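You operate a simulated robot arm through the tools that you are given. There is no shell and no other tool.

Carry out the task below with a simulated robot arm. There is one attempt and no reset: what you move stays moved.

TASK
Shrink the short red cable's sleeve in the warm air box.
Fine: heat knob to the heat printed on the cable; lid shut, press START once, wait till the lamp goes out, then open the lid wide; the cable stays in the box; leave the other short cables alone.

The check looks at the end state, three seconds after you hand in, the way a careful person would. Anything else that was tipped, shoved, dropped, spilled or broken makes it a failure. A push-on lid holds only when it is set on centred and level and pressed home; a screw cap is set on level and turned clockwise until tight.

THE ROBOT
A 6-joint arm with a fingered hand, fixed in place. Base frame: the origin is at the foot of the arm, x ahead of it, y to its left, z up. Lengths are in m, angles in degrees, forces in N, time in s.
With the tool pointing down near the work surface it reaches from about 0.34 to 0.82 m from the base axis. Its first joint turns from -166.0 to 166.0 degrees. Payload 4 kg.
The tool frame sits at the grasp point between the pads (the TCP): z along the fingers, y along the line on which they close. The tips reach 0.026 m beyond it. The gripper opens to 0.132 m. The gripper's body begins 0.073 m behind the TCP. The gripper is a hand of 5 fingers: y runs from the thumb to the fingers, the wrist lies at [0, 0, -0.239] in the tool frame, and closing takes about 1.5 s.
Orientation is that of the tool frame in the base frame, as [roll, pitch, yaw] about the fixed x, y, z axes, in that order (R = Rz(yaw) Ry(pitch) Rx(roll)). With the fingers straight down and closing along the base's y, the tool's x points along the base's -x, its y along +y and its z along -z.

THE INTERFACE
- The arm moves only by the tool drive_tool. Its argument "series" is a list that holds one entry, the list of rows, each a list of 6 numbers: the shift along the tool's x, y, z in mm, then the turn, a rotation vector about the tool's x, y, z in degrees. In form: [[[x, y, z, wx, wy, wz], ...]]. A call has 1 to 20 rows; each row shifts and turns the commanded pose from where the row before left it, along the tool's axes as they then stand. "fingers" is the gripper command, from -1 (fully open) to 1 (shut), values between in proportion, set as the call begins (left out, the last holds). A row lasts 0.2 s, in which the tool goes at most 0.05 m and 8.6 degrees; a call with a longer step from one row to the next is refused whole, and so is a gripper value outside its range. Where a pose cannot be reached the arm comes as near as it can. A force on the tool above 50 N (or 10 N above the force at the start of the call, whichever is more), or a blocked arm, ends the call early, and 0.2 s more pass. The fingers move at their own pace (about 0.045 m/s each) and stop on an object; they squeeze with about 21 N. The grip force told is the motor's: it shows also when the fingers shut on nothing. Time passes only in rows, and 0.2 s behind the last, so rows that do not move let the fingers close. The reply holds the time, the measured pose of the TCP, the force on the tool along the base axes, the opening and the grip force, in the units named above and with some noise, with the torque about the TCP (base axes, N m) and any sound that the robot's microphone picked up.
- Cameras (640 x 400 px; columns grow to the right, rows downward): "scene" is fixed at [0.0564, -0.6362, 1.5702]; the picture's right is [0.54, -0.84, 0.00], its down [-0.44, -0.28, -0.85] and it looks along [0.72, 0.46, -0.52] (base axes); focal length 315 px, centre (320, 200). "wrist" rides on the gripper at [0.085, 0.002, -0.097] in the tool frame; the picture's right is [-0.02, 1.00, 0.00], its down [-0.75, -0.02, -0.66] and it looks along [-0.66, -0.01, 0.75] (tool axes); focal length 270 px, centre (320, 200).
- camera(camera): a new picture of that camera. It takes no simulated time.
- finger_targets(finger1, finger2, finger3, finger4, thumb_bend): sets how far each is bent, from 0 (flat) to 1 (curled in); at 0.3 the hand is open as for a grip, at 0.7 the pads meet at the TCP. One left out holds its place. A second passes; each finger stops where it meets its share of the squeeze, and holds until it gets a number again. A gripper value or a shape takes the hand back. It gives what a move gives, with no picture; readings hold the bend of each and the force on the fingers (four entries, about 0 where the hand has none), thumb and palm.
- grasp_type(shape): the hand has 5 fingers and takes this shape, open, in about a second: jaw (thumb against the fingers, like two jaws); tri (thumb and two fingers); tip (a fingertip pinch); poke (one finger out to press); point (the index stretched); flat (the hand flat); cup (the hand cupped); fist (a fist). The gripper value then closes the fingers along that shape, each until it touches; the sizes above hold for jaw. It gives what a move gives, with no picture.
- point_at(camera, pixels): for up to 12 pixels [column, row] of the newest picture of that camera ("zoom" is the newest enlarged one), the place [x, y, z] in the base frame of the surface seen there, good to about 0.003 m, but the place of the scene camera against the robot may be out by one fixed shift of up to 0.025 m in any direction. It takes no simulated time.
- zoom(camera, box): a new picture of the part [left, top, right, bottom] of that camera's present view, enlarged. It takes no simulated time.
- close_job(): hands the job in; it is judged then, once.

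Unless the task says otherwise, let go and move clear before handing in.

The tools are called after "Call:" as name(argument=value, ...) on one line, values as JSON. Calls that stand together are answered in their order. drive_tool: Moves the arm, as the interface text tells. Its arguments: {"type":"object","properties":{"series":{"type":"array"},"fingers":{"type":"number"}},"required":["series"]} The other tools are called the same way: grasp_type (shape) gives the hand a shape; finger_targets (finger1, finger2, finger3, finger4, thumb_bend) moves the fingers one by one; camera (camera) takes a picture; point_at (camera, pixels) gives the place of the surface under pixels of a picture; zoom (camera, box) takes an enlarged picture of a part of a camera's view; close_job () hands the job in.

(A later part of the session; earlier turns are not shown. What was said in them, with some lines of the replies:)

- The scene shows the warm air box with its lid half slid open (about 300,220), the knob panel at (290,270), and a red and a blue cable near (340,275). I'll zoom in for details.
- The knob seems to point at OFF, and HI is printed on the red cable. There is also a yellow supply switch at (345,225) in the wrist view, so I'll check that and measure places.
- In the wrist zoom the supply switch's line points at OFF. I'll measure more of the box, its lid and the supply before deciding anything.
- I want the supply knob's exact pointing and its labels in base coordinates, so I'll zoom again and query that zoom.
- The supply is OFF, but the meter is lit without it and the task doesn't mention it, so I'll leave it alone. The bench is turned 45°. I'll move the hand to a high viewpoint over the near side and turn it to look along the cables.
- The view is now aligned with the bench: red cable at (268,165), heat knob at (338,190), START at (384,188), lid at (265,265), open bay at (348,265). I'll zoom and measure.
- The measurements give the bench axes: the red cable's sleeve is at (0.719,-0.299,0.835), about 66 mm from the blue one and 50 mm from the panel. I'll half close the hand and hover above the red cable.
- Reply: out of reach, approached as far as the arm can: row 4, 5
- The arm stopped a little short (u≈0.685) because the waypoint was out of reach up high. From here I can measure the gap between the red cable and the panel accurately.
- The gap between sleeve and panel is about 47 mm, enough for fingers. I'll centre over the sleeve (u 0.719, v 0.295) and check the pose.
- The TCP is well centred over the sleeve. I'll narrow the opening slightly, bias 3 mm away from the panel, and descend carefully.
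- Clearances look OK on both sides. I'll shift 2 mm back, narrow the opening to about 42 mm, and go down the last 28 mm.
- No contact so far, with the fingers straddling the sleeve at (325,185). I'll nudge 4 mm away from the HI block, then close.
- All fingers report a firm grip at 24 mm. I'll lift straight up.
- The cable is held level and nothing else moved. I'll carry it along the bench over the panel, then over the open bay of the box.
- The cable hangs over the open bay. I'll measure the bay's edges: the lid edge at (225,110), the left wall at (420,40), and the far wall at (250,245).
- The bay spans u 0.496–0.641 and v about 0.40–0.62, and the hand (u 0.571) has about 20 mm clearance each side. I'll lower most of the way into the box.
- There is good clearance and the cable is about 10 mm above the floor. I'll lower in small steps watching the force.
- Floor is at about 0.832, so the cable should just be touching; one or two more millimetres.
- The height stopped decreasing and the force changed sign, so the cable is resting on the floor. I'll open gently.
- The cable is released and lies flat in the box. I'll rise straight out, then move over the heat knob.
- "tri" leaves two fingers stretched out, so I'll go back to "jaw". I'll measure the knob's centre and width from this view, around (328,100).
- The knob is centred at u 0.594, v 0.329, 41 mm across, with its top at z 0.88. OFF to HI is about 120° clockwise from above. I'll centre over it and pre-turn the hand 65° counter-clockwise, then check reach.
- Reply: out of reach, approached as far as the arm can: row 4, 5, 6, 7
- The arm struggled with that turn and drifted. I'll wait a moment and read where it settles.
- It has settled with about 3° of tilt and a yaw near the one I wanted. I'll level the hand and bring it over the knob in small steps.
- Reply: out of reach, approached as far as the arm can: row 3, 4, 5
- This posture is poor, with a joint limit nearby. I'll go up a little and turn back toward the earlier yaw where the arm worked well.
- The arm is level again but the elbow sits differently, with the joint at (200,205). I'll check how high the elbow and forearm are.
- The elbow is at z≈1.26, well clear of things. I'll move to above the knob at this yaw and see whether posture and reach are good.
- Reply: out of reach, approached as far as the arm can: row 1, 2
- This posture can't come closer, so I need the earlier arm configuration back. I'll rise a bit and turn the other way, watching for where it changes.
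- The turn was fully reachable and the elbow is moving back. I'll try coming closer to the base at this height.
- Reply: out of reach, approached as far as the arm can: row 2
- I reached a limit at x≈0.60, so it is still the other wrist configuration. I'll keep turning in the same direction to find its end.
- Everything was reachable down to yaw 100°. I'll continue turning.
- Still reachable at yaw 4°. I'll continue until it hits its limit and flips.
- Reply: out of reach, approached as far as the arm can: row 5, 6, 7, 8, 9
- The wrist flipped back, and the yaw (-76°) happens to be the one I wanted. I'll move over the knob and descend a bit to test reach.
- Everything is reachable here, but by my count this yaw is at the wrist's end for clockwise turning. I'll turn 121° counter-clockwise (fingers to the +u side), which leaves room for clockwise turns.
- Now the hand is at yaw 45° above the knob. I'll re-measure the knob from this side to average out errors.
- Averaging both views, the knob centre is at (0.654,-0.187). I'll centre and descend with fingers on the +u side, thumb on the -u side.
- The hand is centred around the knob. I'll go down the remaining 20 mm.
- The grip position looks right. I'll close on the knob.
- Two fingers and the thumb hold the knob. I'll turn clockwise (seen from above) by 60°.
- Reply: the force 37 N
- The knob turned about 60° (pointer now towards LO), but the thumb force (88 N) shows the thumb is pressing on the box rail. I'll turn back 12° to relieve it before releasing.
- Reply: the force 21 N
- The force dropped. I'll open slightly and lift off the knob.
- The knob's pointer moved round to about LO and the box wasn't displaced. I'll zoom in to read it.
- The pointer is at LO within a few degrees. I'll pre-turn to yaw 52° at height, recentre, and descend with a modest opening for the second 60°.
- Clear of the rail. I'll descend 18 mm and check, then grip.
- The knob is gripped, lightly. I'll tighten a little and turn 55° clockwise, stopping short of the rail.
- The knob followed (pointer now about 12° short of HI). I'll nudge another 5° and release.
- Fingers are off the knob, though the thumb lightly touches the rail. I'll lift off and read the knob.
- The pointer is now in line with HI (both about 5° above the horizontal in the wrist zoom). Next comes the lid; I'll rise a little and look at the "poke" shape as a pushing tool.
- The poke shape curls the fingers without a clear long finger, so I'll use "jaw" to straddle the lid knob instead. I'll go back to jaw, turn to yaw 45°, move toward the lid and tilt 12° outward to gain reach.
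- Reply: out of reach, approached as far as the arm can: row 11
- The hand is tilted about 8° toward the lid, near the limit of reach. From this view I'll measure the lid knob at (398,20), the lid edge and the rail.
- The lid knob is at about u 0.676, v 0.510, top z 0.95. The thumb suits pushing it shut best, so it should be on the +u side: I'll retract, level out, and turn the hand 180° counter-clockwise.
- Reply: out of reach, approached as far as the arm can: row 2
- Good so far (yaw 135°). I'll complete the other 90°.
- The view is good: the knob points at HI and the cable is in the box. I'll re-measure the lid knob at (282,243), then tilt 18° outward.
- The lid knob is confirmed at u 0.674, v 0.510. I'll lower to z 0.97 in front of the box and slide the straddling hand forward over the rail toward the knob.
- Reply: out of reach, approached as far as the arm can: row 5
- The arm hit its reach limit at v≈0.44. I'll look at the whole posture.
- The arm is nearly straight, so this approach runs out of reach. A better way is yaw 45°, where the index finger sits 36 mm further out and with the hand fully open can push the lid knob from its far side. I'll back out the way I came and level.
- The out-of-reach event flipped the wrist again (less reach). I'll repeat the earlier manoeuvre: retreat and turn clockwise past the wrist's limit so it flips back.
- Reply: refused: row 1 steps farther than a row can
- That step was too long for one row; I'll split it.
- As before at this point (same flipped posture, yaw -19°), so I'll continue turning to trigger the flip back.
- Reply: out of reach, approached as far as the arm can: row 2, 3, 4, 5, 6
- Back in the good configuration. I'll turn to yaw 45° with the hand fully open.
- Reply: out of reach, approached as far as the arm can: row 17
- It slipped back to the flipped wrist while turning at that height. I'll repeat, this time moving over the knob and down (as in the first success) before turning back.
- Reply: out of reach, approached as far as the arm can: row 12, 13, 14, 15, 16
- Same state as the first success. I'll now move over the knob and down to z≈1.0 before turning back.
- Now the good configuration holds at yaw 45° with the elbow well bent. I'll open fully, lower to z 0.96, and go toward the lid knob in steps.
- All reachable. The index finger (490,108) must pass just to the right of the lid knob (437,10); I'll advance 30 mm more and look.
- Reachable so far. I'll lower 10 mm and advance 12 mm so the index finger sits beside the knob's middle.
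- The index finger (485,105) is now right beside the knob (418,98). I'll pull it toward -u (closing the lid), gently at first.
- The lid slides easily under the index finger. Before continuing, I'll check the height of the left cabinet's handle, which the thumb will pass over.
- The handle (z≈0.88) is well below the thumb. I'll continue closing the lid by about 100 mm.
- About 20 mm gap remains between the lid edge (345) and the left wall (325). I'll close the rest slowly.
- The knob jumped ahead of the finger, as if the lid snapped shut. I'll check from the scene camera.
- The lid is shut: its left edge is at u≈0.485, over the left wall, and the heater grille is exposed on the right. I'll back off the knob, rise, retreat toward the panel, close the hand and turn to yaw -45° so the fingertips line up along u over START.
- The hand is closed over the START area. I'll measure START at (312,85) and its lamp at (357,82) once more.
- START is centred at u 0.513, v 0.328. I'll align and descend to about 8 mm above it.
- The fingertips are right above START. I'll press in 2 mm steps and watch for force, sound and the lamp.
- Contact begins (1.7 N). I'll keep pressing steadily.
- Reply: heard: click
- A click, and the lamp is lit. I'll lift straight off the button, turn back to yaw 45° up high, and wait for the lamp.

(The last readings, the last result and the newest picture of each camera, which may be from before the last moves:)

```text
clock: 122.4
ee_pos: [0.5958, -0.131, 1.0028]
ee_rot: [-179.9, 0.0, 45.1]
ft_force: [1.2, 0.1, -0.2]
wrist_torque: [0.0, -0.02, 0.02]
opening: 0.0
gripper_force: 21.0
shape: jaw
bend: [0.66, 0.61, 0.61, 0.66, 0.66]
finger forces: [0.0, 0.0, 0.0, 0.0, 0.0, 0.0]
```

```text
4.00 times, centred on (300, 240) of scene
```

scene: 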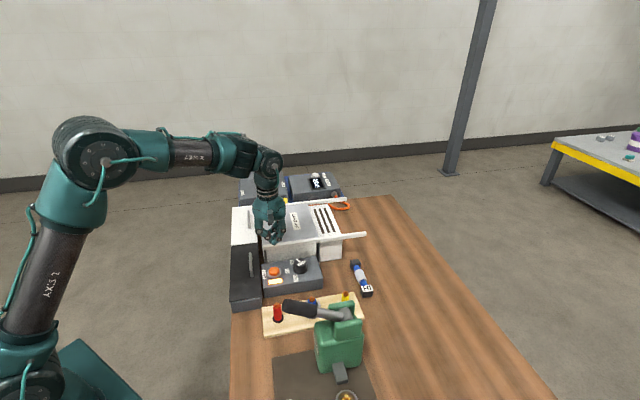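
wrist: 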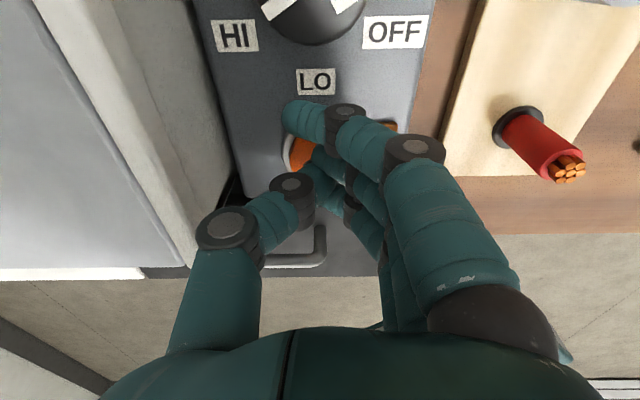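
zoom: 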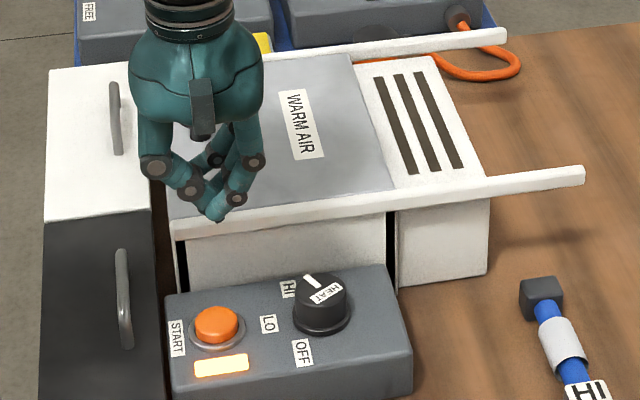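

The lamp is still on. Meanwhile I'll move to the left side of the lid knob, staying above it.

Call:
drive_tool(series=[[[0, -24, 0, 0, 0, 0], [0, -24, 0, 0, 0, 0], [34.5, 0, 0, 0, 0, 0], [34.5, 0, 0, 0, 0, 0], [34.5, 0, 0, 0, 0, 0], [34.5, 0, 0, 0, 0, 0], [0, 0, 0, 0, 0, 0], [0, 0, 0, 0, 0, 0], [0, 0, 0, 0, 0, 0], [0, 0, 0, 0, 0, 0], [0, 0, 0, 0, 0, 0], [0, 0, 0, 0, 0, 0], [0, 0, 0, 0, 0, 0], [0, 0, 0, 0, 0, 0]]])

Call:
camera(camera="wrist")

Call:
zoom(camera="scene", box=[240, 190, 360, 290])

```text
clock: 125.4
ee_pos: [0.6601, 0.0017, 1.0031]
ee_rot: [-180.0, 0.0, 45.0]
ft_force: [-0.1, 0.7, 0.1]
wrist_torque: [0.0, -0.01, 0.0]
opening: 0.0
gripper_force: 21.0
shape: jaw
bend: [0.66, 0.61, 0.61, 0.66, 0.66]
finger forces: [0.0, 0.0, 0.1, 0.0, 0.0, 0.0]
```

```text
taken
```

wrist: 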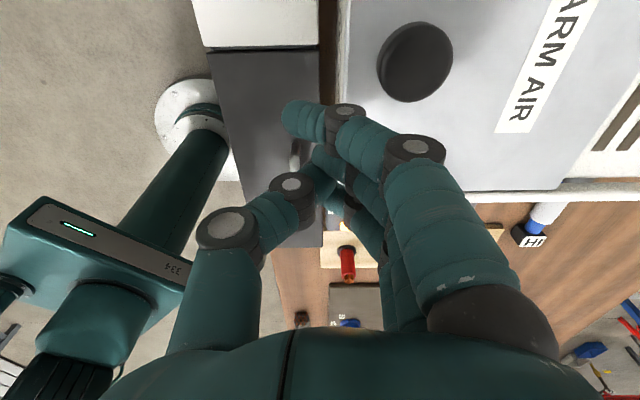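

```text
4.00 times, centred on (300, 240) of scene
```

zoom: 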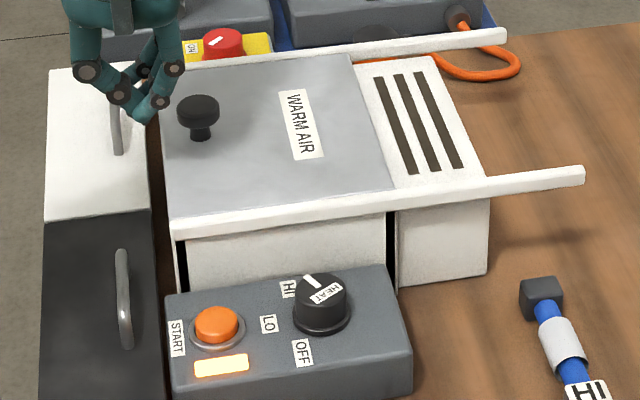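

In position left of the knob; the lamp is still lit. I'll lower beside the knob without touching it and keep waiting.

Call:
drive_tool(series=[[[0, 0, 16, 0, 0, 0], [0, 0, 16, 0, 0, 0], [0, 0, 15, 0, 0, 0], [0, 0, 0, 0, 0, 0], [0, 0, 0, 0, 0, 0], [0, 0, 0, 0, 0, 0], [0, 0, 0, 0, 0, 0], [0, 0, 0, 0, 0, 0], [0, 0, 0, 0, 0, 0], [0, 0, 0, 0, 0, 0], [0, 0, 0, 0, 0, 0], [0, 0, 0, 0, 0, 0], [0, 0, 0, 0, 0, 0], [0, 0, 0, 0, 0, 0], [0, 0, 0, 0, 0, 0], [0, 0, 0, 0, 0, 0], [0, 0, 0, 0, 0, 0], [0, 0, 0, 0, 0, 0], [0, 0, 0, 0, 0, 0], [0, 0, 0, 0, 0, 0]]])

Call:
camera(camera="wrist")

Call:
zoom(camera="scene", box=[240, 190, 360, 290])

```text
clock: 129.6
ee_pos: [0.6604, 0.0004, 0.9556]
ee_rot: [-179.9, 0.0, 45.0]
ft_force: [-0.4, -1.1, 0.6]
wrist_torque: [-0.02, 0.0, -0.01]
opening: 0.0
gripper_force: 20.8
shape: jaw
bend: [0.66, 0.61, 0.61, 0.66, 0.66]
finger forces: [0.0, 0.0, 0.1, 0.1, 0.0, 0.1]
```

```text
taken
```

wrist: 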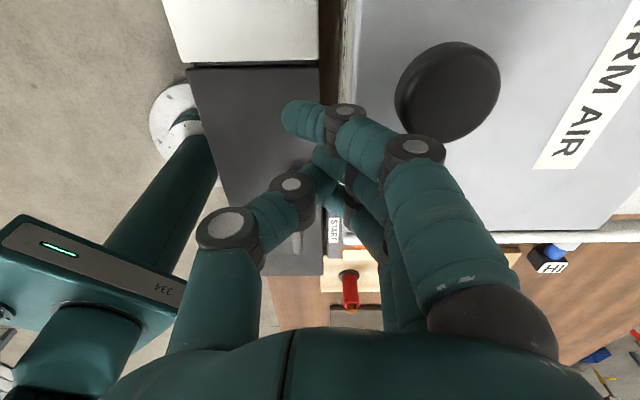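

```text
4.00 times, centred on (300, 240) of scene
```

zoom: 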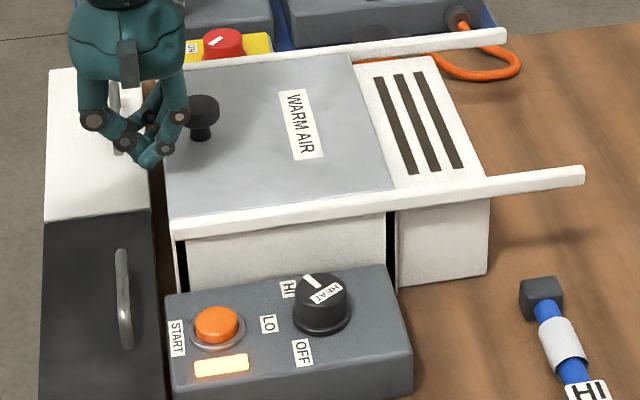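

The lamp is still on. I'll check the lid's left edge (about (360,60)) while waiting.

Call:
point_at(camera="wrist", pixels=[[365, 60], [357, 60], [350, 60], [345, 60], [450, 90], [400, 95]])

Call:
zoom(camera="wrist", box=[300, 0, 460, 110])

Call:
drive_tool(series=[[[0, 0, 0, 0, 0, 0], [0, 0, 0, 0, 0, 0], [0, 0, 0, 0, 0, 0], [0, 0, 0, 0, 0, 0], [0, 0, 0, 0, 0, 0], [0, 0, 0, 0, 0, 0], [0, 0, 0, 0, 0, 0], [0, 0, 0, 0, 0, 0], [0, 0, 0, 0, 0, 0], [0, 0, 0, 0, 0, 0], [0, 0, 0, 0, 0, 0], [0, 0, 0, 0, 0, 0], [0, 0, 0, 0, 0, 0], [0, 0, 0, 0, 0, 0], [0, 0, 0, 0, 0, 0], [0, 0, 0, 0, 0, 0], [0, 0, 0, 0, 0, 0], [0, 0, 0, 0, 0, 0], [0, 0, 0, 0, 0, 0], [0, 0, 0, 0, 0, 0]]])

Call:
zoom(camera="scene", box=[240, 190, 360, 290])

```text
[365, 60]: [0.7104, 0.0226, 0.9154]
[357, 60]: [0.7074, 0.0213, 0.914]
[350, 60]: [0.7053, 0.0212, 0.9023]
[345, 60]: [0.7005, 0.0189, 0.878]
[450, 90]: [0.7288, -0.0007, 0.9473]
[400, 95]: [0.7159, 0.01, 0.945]
```

```text
3.64 times, centred on (380, 55) of wrist
```

zoom: 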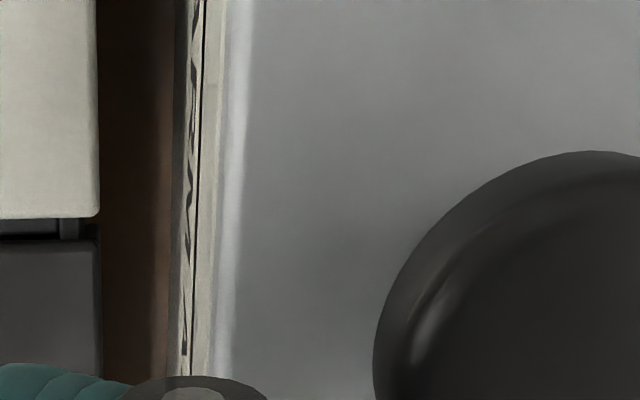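

```text
clock: 133.8
ee_pos: [0.6599, -0.0002, 0.9561]
ee_rot: [-179.9, 0.0, 45.1]
ft_force: [0.2, -0.4, 0.2]
wrist_torque: [0.01, -0.04, 0.02]
opening: 0.0
gripper_force: 20.7
shape: jaw
bend: [0.66, 0.61, 0.61, 0.66, 0.66]
finger forces: [0.0, 0.0, 0.0, 0.1, 0.0, 0.0]
```

```text
4.00 times, centred on (300, 240) of scene
```

zoom: 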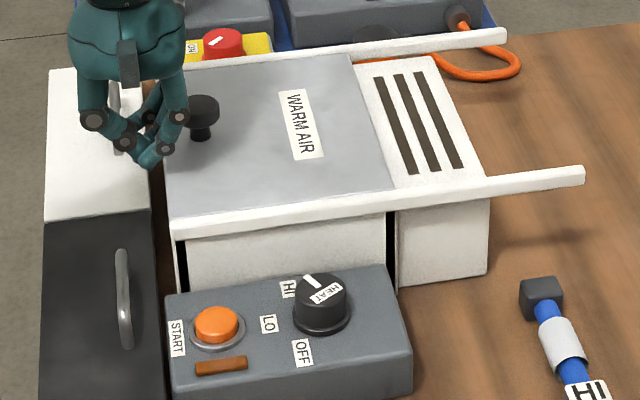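

The lamp has gone out. Now I'll push the lid knob toward +u to open the lid, gently at first.

Call:
drive_tool(series=[[[0, 5, 0, 0, 0, 0], [0, 5, 0, 0, 0, 0], [0, 5, 0, 0, 0, 0], [0, 6, 0, 0, 0, 0], [0, 8, 0, 0, 0, 0], [0, 8, 0, 0, 0, 0], [0, 8, 0, 0, 0, 0], [0, 0, 0, 0, 0, 0]]])

Call:
camera(camera="wrist")

Call:
zoom(camera="scene", box=[240, 160, 380, 270])

```text
clock: 135.6
ee_pos: [0.6915, -0.0308, 0.9545]
ee_rot: [-180.0, 0.0, 45.0]
ft_force: [-2.1, 0.7, -0.1]
wrist_torque: [-0.02, -0.04, 0.02]
opening: 0.0001
gripper_force: 20.9
shape: jaw
bend: [0.66, 0.61, 0.61, 0.66, 0.66]
finger forces: [0.9, 0.0, 0.0, 0.0, 0.0, 0.0]
```

```text
taken
```

wrist: 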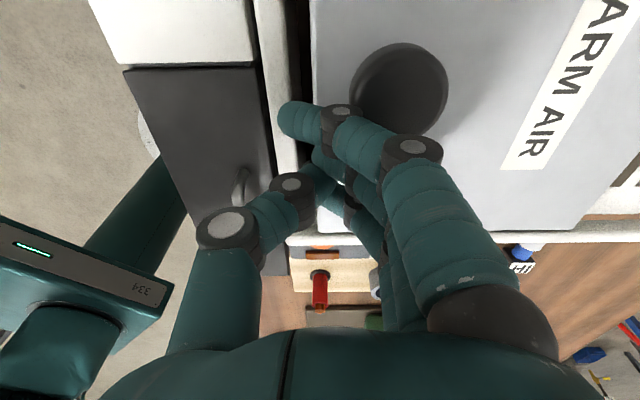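

```text
3.64 times, centred on (310, 215) of scene
```

zoom: 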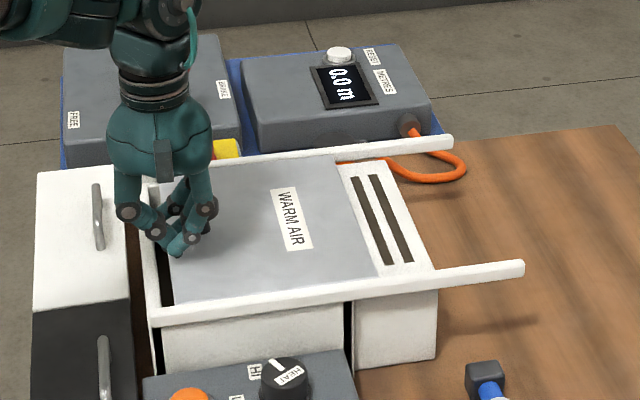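

The lid is opening under the index finger's push. I'll continue 100 mm.

Call:
drive_tool(series=[[[0, 10, 0, 0, 0, 0], [0, 10, 0, 0, 0, 0], [0, 10, 0, 0, 0, 0], [0, 10, 0, 0, 0, 0], [0, 10, 0, 0, 0, 0], [0, 10, 0, 0, 0, 0], [0, 10, 0, 0, 0, 0], [0, 10, 0, 0, 0, 0], [0, 10, 0, 0, 0, 0], [0, 10, 0, 0, 0, 0], [0, 0, 0, 0, 0, 0]]])

Call:
camera(camera="wrist")

Call:
zoom(camera="scene", box=[240, 160, 380, 270])

```text
clock: 138.0
ee_pos: [0.762, -0.1015, 0.9553]
ee_rot: [-179.9, 0.0, 45.0]
ft_force: [-1.0, -0.5, -0.4]
wrist_torque: [-0.01, 0.0, 0.0]
opening: 0.0002
gripper_force: 21.0
shape: jaw
bend: [0.66, 0.61, 0.61, 0.66, 0.66]
finger forces: [0.7, 0.0, 0.1, 0.0, 0.0, 0.0]
```

```text
taken
```

wrist: 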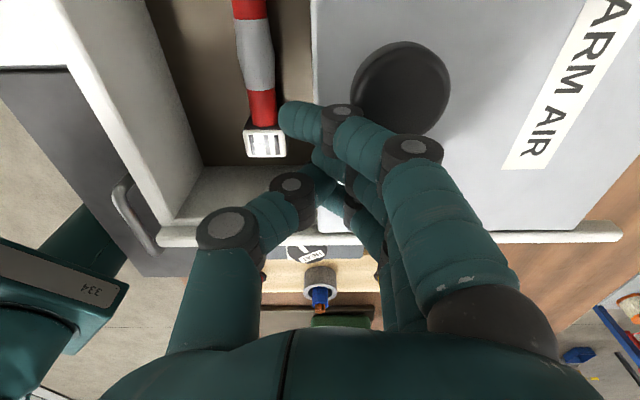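

```text
3.64 times, centred on (310, 215) of scene
```

zoom: 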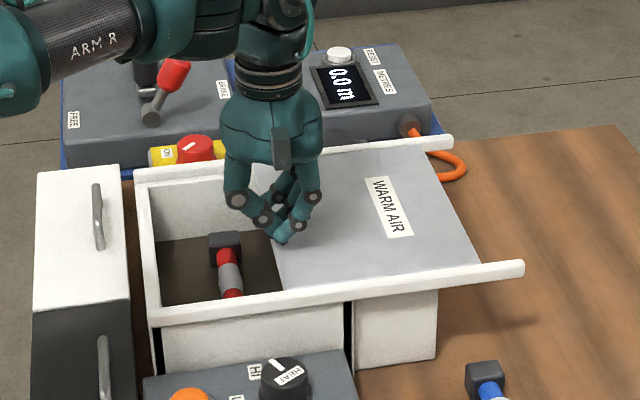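

The sleeve has shrunk (it looks thinner and grey), and the lid is mostly open. I'll continue the last ~32 mm in small steps.

Call:
drive_tool(series=[[[0, 6, 0, 0, 0, 0], [0, 6, 0, 0, 0, 0], [0, 6, 0, 0, 0, 0], [0, 5, 0, 0, 0, 0], [0, 0, 0, 0, 0, 0]]])

Call:
drive_tool(series=[[[0, 4, 0, 0, 0, 0], [0, 4, 0, 0, 0, 0], [0, 0, 0, 0, 0, 0]]])

Call:
camera(camera="wrist")

Call:
zoom(camera="scene", box=[240, 160, 380, 270])

```text
clock: 139.2
ee_pos: [0.7782, -0.1183, 0.9564]
ee_rot: [-179.9, 0.0, 44.9]
ft_force: [0.2, 0.1, 0.2]
wrist_torque: [0.01, 0.0, 0.01]
opening: 0.0
gripper_force: 20.9
shape: jaw
bend: [0.66, 0.61, 0.61, 0.66, 0.66]
finger forces: [0.7, 0.0, 0.0, 0.0, 0.1, 0.0]
```

```text
clock: 140.0
ee_pos: [0.7828, -0.1233, 0.9562]
ee_rot: [-179.8, -0.1, 45.1]
ft_force: [-0.3, 0.1, 0.4]
wrist_torque: [0.01, -0.01, 0.01]
opening: 0.0002
gripper_force: 21.2
shape: jaw
bend: [0.66, 0.61, 0.61, 0.66, 0.66]
finger forces: [0.7, 0.0, 0.0, 0.0, 0.0, 0.0]
```

```text
taken
```

wrist: 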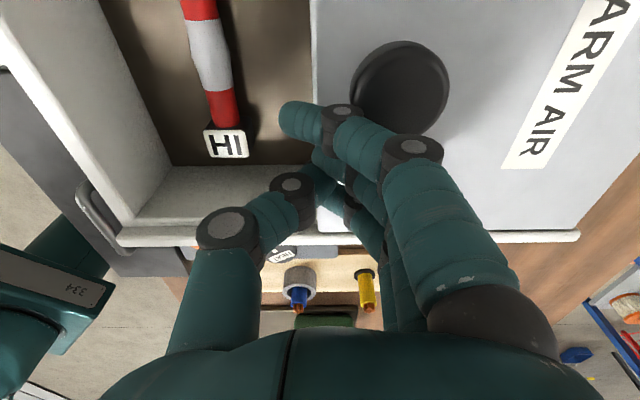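

```text
3.64 times, centred on (310, 215) of scene
```

zoom: 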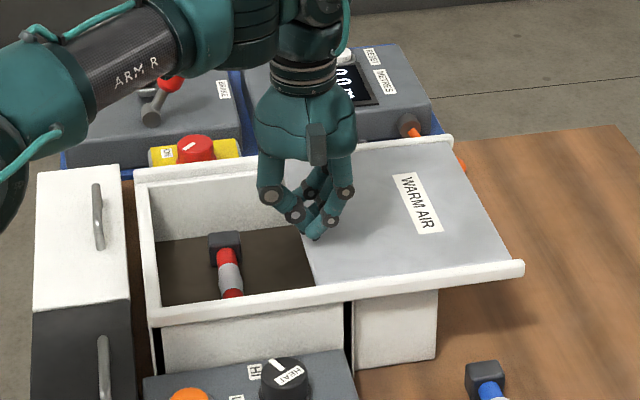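

The lid is about back at its original wide-open place. I'll measure its edge and see if there is any travel left.

Call:
point_at(camera="wrist", pixels=[[316, 60], [316, 130], [400, 80]])

Call:
drive_tool(series=[[[0, 3, 0, 0, 0, 0], [0, 2, 0, 0, 0, 0], [0, 0, 0, 0, 0, 0]]])

Call:
camera(camera="wrist")

```text
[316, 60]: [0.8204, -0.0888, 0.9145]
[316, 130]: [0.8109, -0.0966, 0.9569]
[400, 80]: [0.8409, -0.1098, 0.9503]
```

```text
clock: 140.8
ee_pos: [0.7868, -0.1271, 0.9556]
ee_rot: [-179.9, -0.1, 45.1]
ft_force: [0.0, 1.2, 1.1]
wrist_torque: [-0.01, -0.03, -0.01]
opening: 0.0002
gripper_force: 20.9
shape: jaw
bend: [0.66, 0.61, 0.61, 0.66, 0.66]
finger forces: [0.5, 0.1, 0.0, 0.1, 0.0, 0.1]
```

```text
taken
```

wrist: 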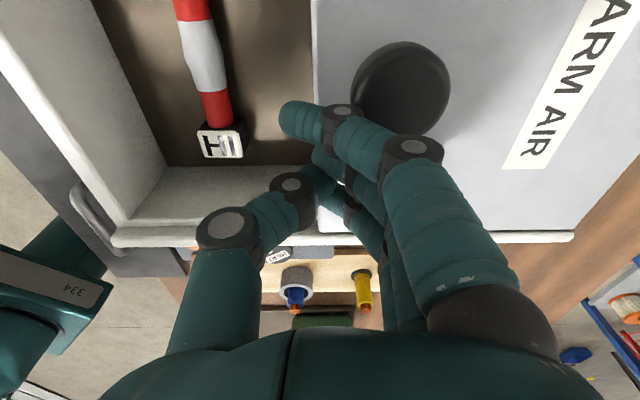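

The lid edge is at u≈0.648, slightly wider than at the start (0.642). I'll back off the knob, rise and move clear.

Call:
drive_tool(series=[[[0, -12, 0, 0, 0, 0], [0, -15, -15, 0, 0, 0], [0, 0, -35, 0, 0, 0], [-35, -10, -10, 0, 0, 0], [-35, -15, -10, 0, 0, 0], [-35, -20, -10, 0, 0, 0], [-35, -20, -10, 0, 0, 0], [-35, -20, -10, 0, 0, 0], [-35, -20, 0, 0, 0, 0], [0, 0, 0, 0, 0, 0]]])

Call:
camera(camera="scene")

Call:
zoom(camera="scene", box=[230, 180, 380, 300])

```text
clock: 143.0
ee_pos: [0.5461, -0.1835, 1.0569]
ee_rot: [-179.9, -0.1, 45.1]
ft_force: [0.4, -0.6, 0.1]
wrist_torque: [-0.01, 0.0, -0.01]
opening: 0.0
gripper_force: 21.0
shape: jaw
bend: [0.66, 0.61, 0.61, 0.66, 0.66]
finger forces: [0.1, 0.0, 0.0, 0.0, 0.0, 0.0]
```

```text
taken
```

scene: 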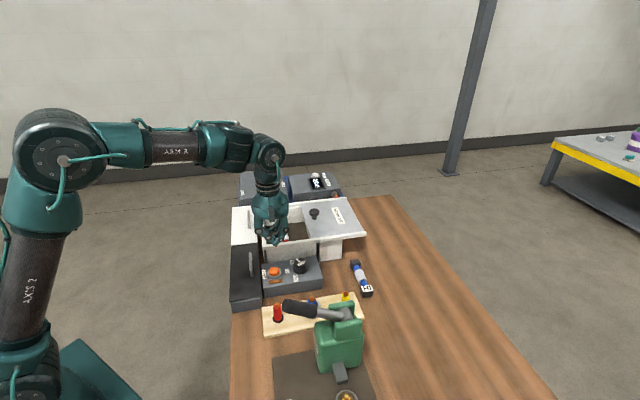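

```text
3.33 times, centred on (305, 240) of scene
```

zoom: 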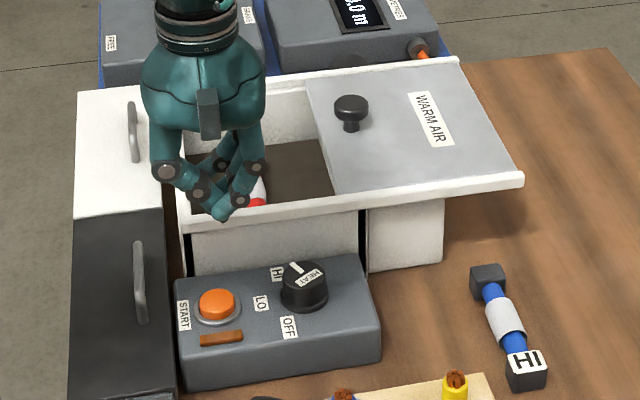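

The lid is wide open, the lamp is off and the knob is at HI. I'll move the hand further away and inspect everything before handing in.

Call:
drive_tool(series=[[[-25, -25, -20, 0, 0, 0], [-25, -25, -20, 0, 0, 0], [-25, -25, -20, 0, 0, 0], [0, 0, 0, 0, 0, 0]]], fingers=0)

Call:
zoom(camera="scene", box=[230, 180, 380, 300])

Call:
zoom(camera="scene", box=[255, 210, 325, 260])

Call:
zoom(camera="scene", box=[220, 270, 400, 400])

```text
clock: 144.0
ee_pos: [0.4397, -0.1829, 1.117]
ee_rot: [-179.9, 0.1, 45.0]
ft_force: [-0.1, 0.1, -0.2]
wrist_torque: [0.04, 0.03, 0.03]
opening: 0.0659
gripper_force: 0.1
shape: jaw
bend: [0.73, 0.73, 0.73, 0.73, 0.7]
finger forces: [0.0, 0.0, 0.1, 0.1, 0.0, 0.0]
```

```text
3.33 times, centred on (305, 240) of scene
```

zoom: 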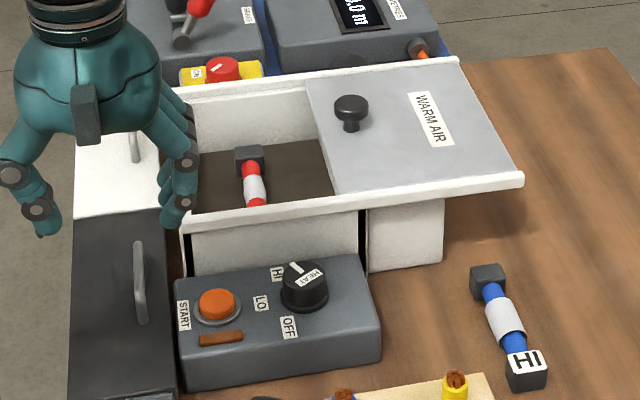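

```text
8.00 times, centred on (290, 235) of scene
```

zoom: 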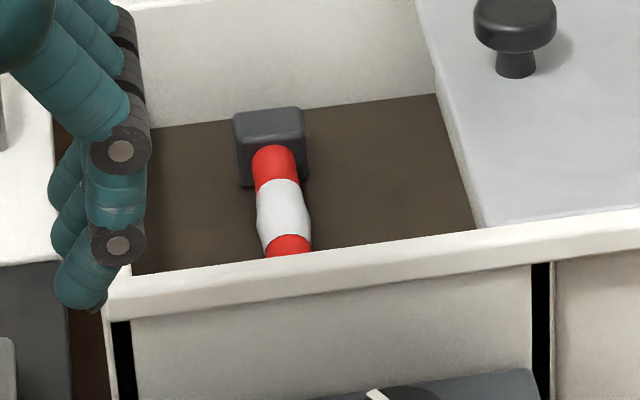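

```text
3.08 times, centred on (310, 335) of scene
```

zoom: 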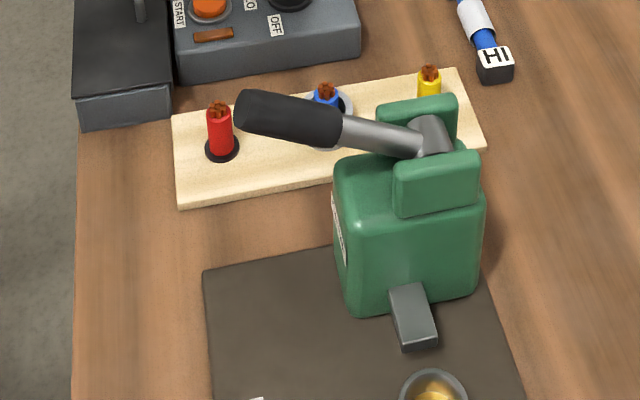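

The red cable lies in the box with its sleeve shrunk tight. The knob is at HI, the lamp is out, the lid is wide open, and the blue cable and everything else are where they were, so I'm handing in.

Call:
close_job()

```text
The job is handed in.
```

The red cable's sleeve is shrunk, and the job is handed in. My last pictures before handing in showed:

- **Cable:** it lies in the warm air box with the sleeve pulled tight around it.
- **Heat knob:** turned from OFF to HI, the heat printed on the cable.
- **Run:** with the lid shut I pressed START once. It clicked, the lamp lit, and it went out about 15 seconds later.
- **Lid:** open wide, slightly further than at the start.
- **Everything else:** the blue cable is where it was. I left the yellow SUPPLY switch at OFF because the box ran without it.

While I was turning the knob, the thumb pressed against the box rail for a moment. The box did not move.
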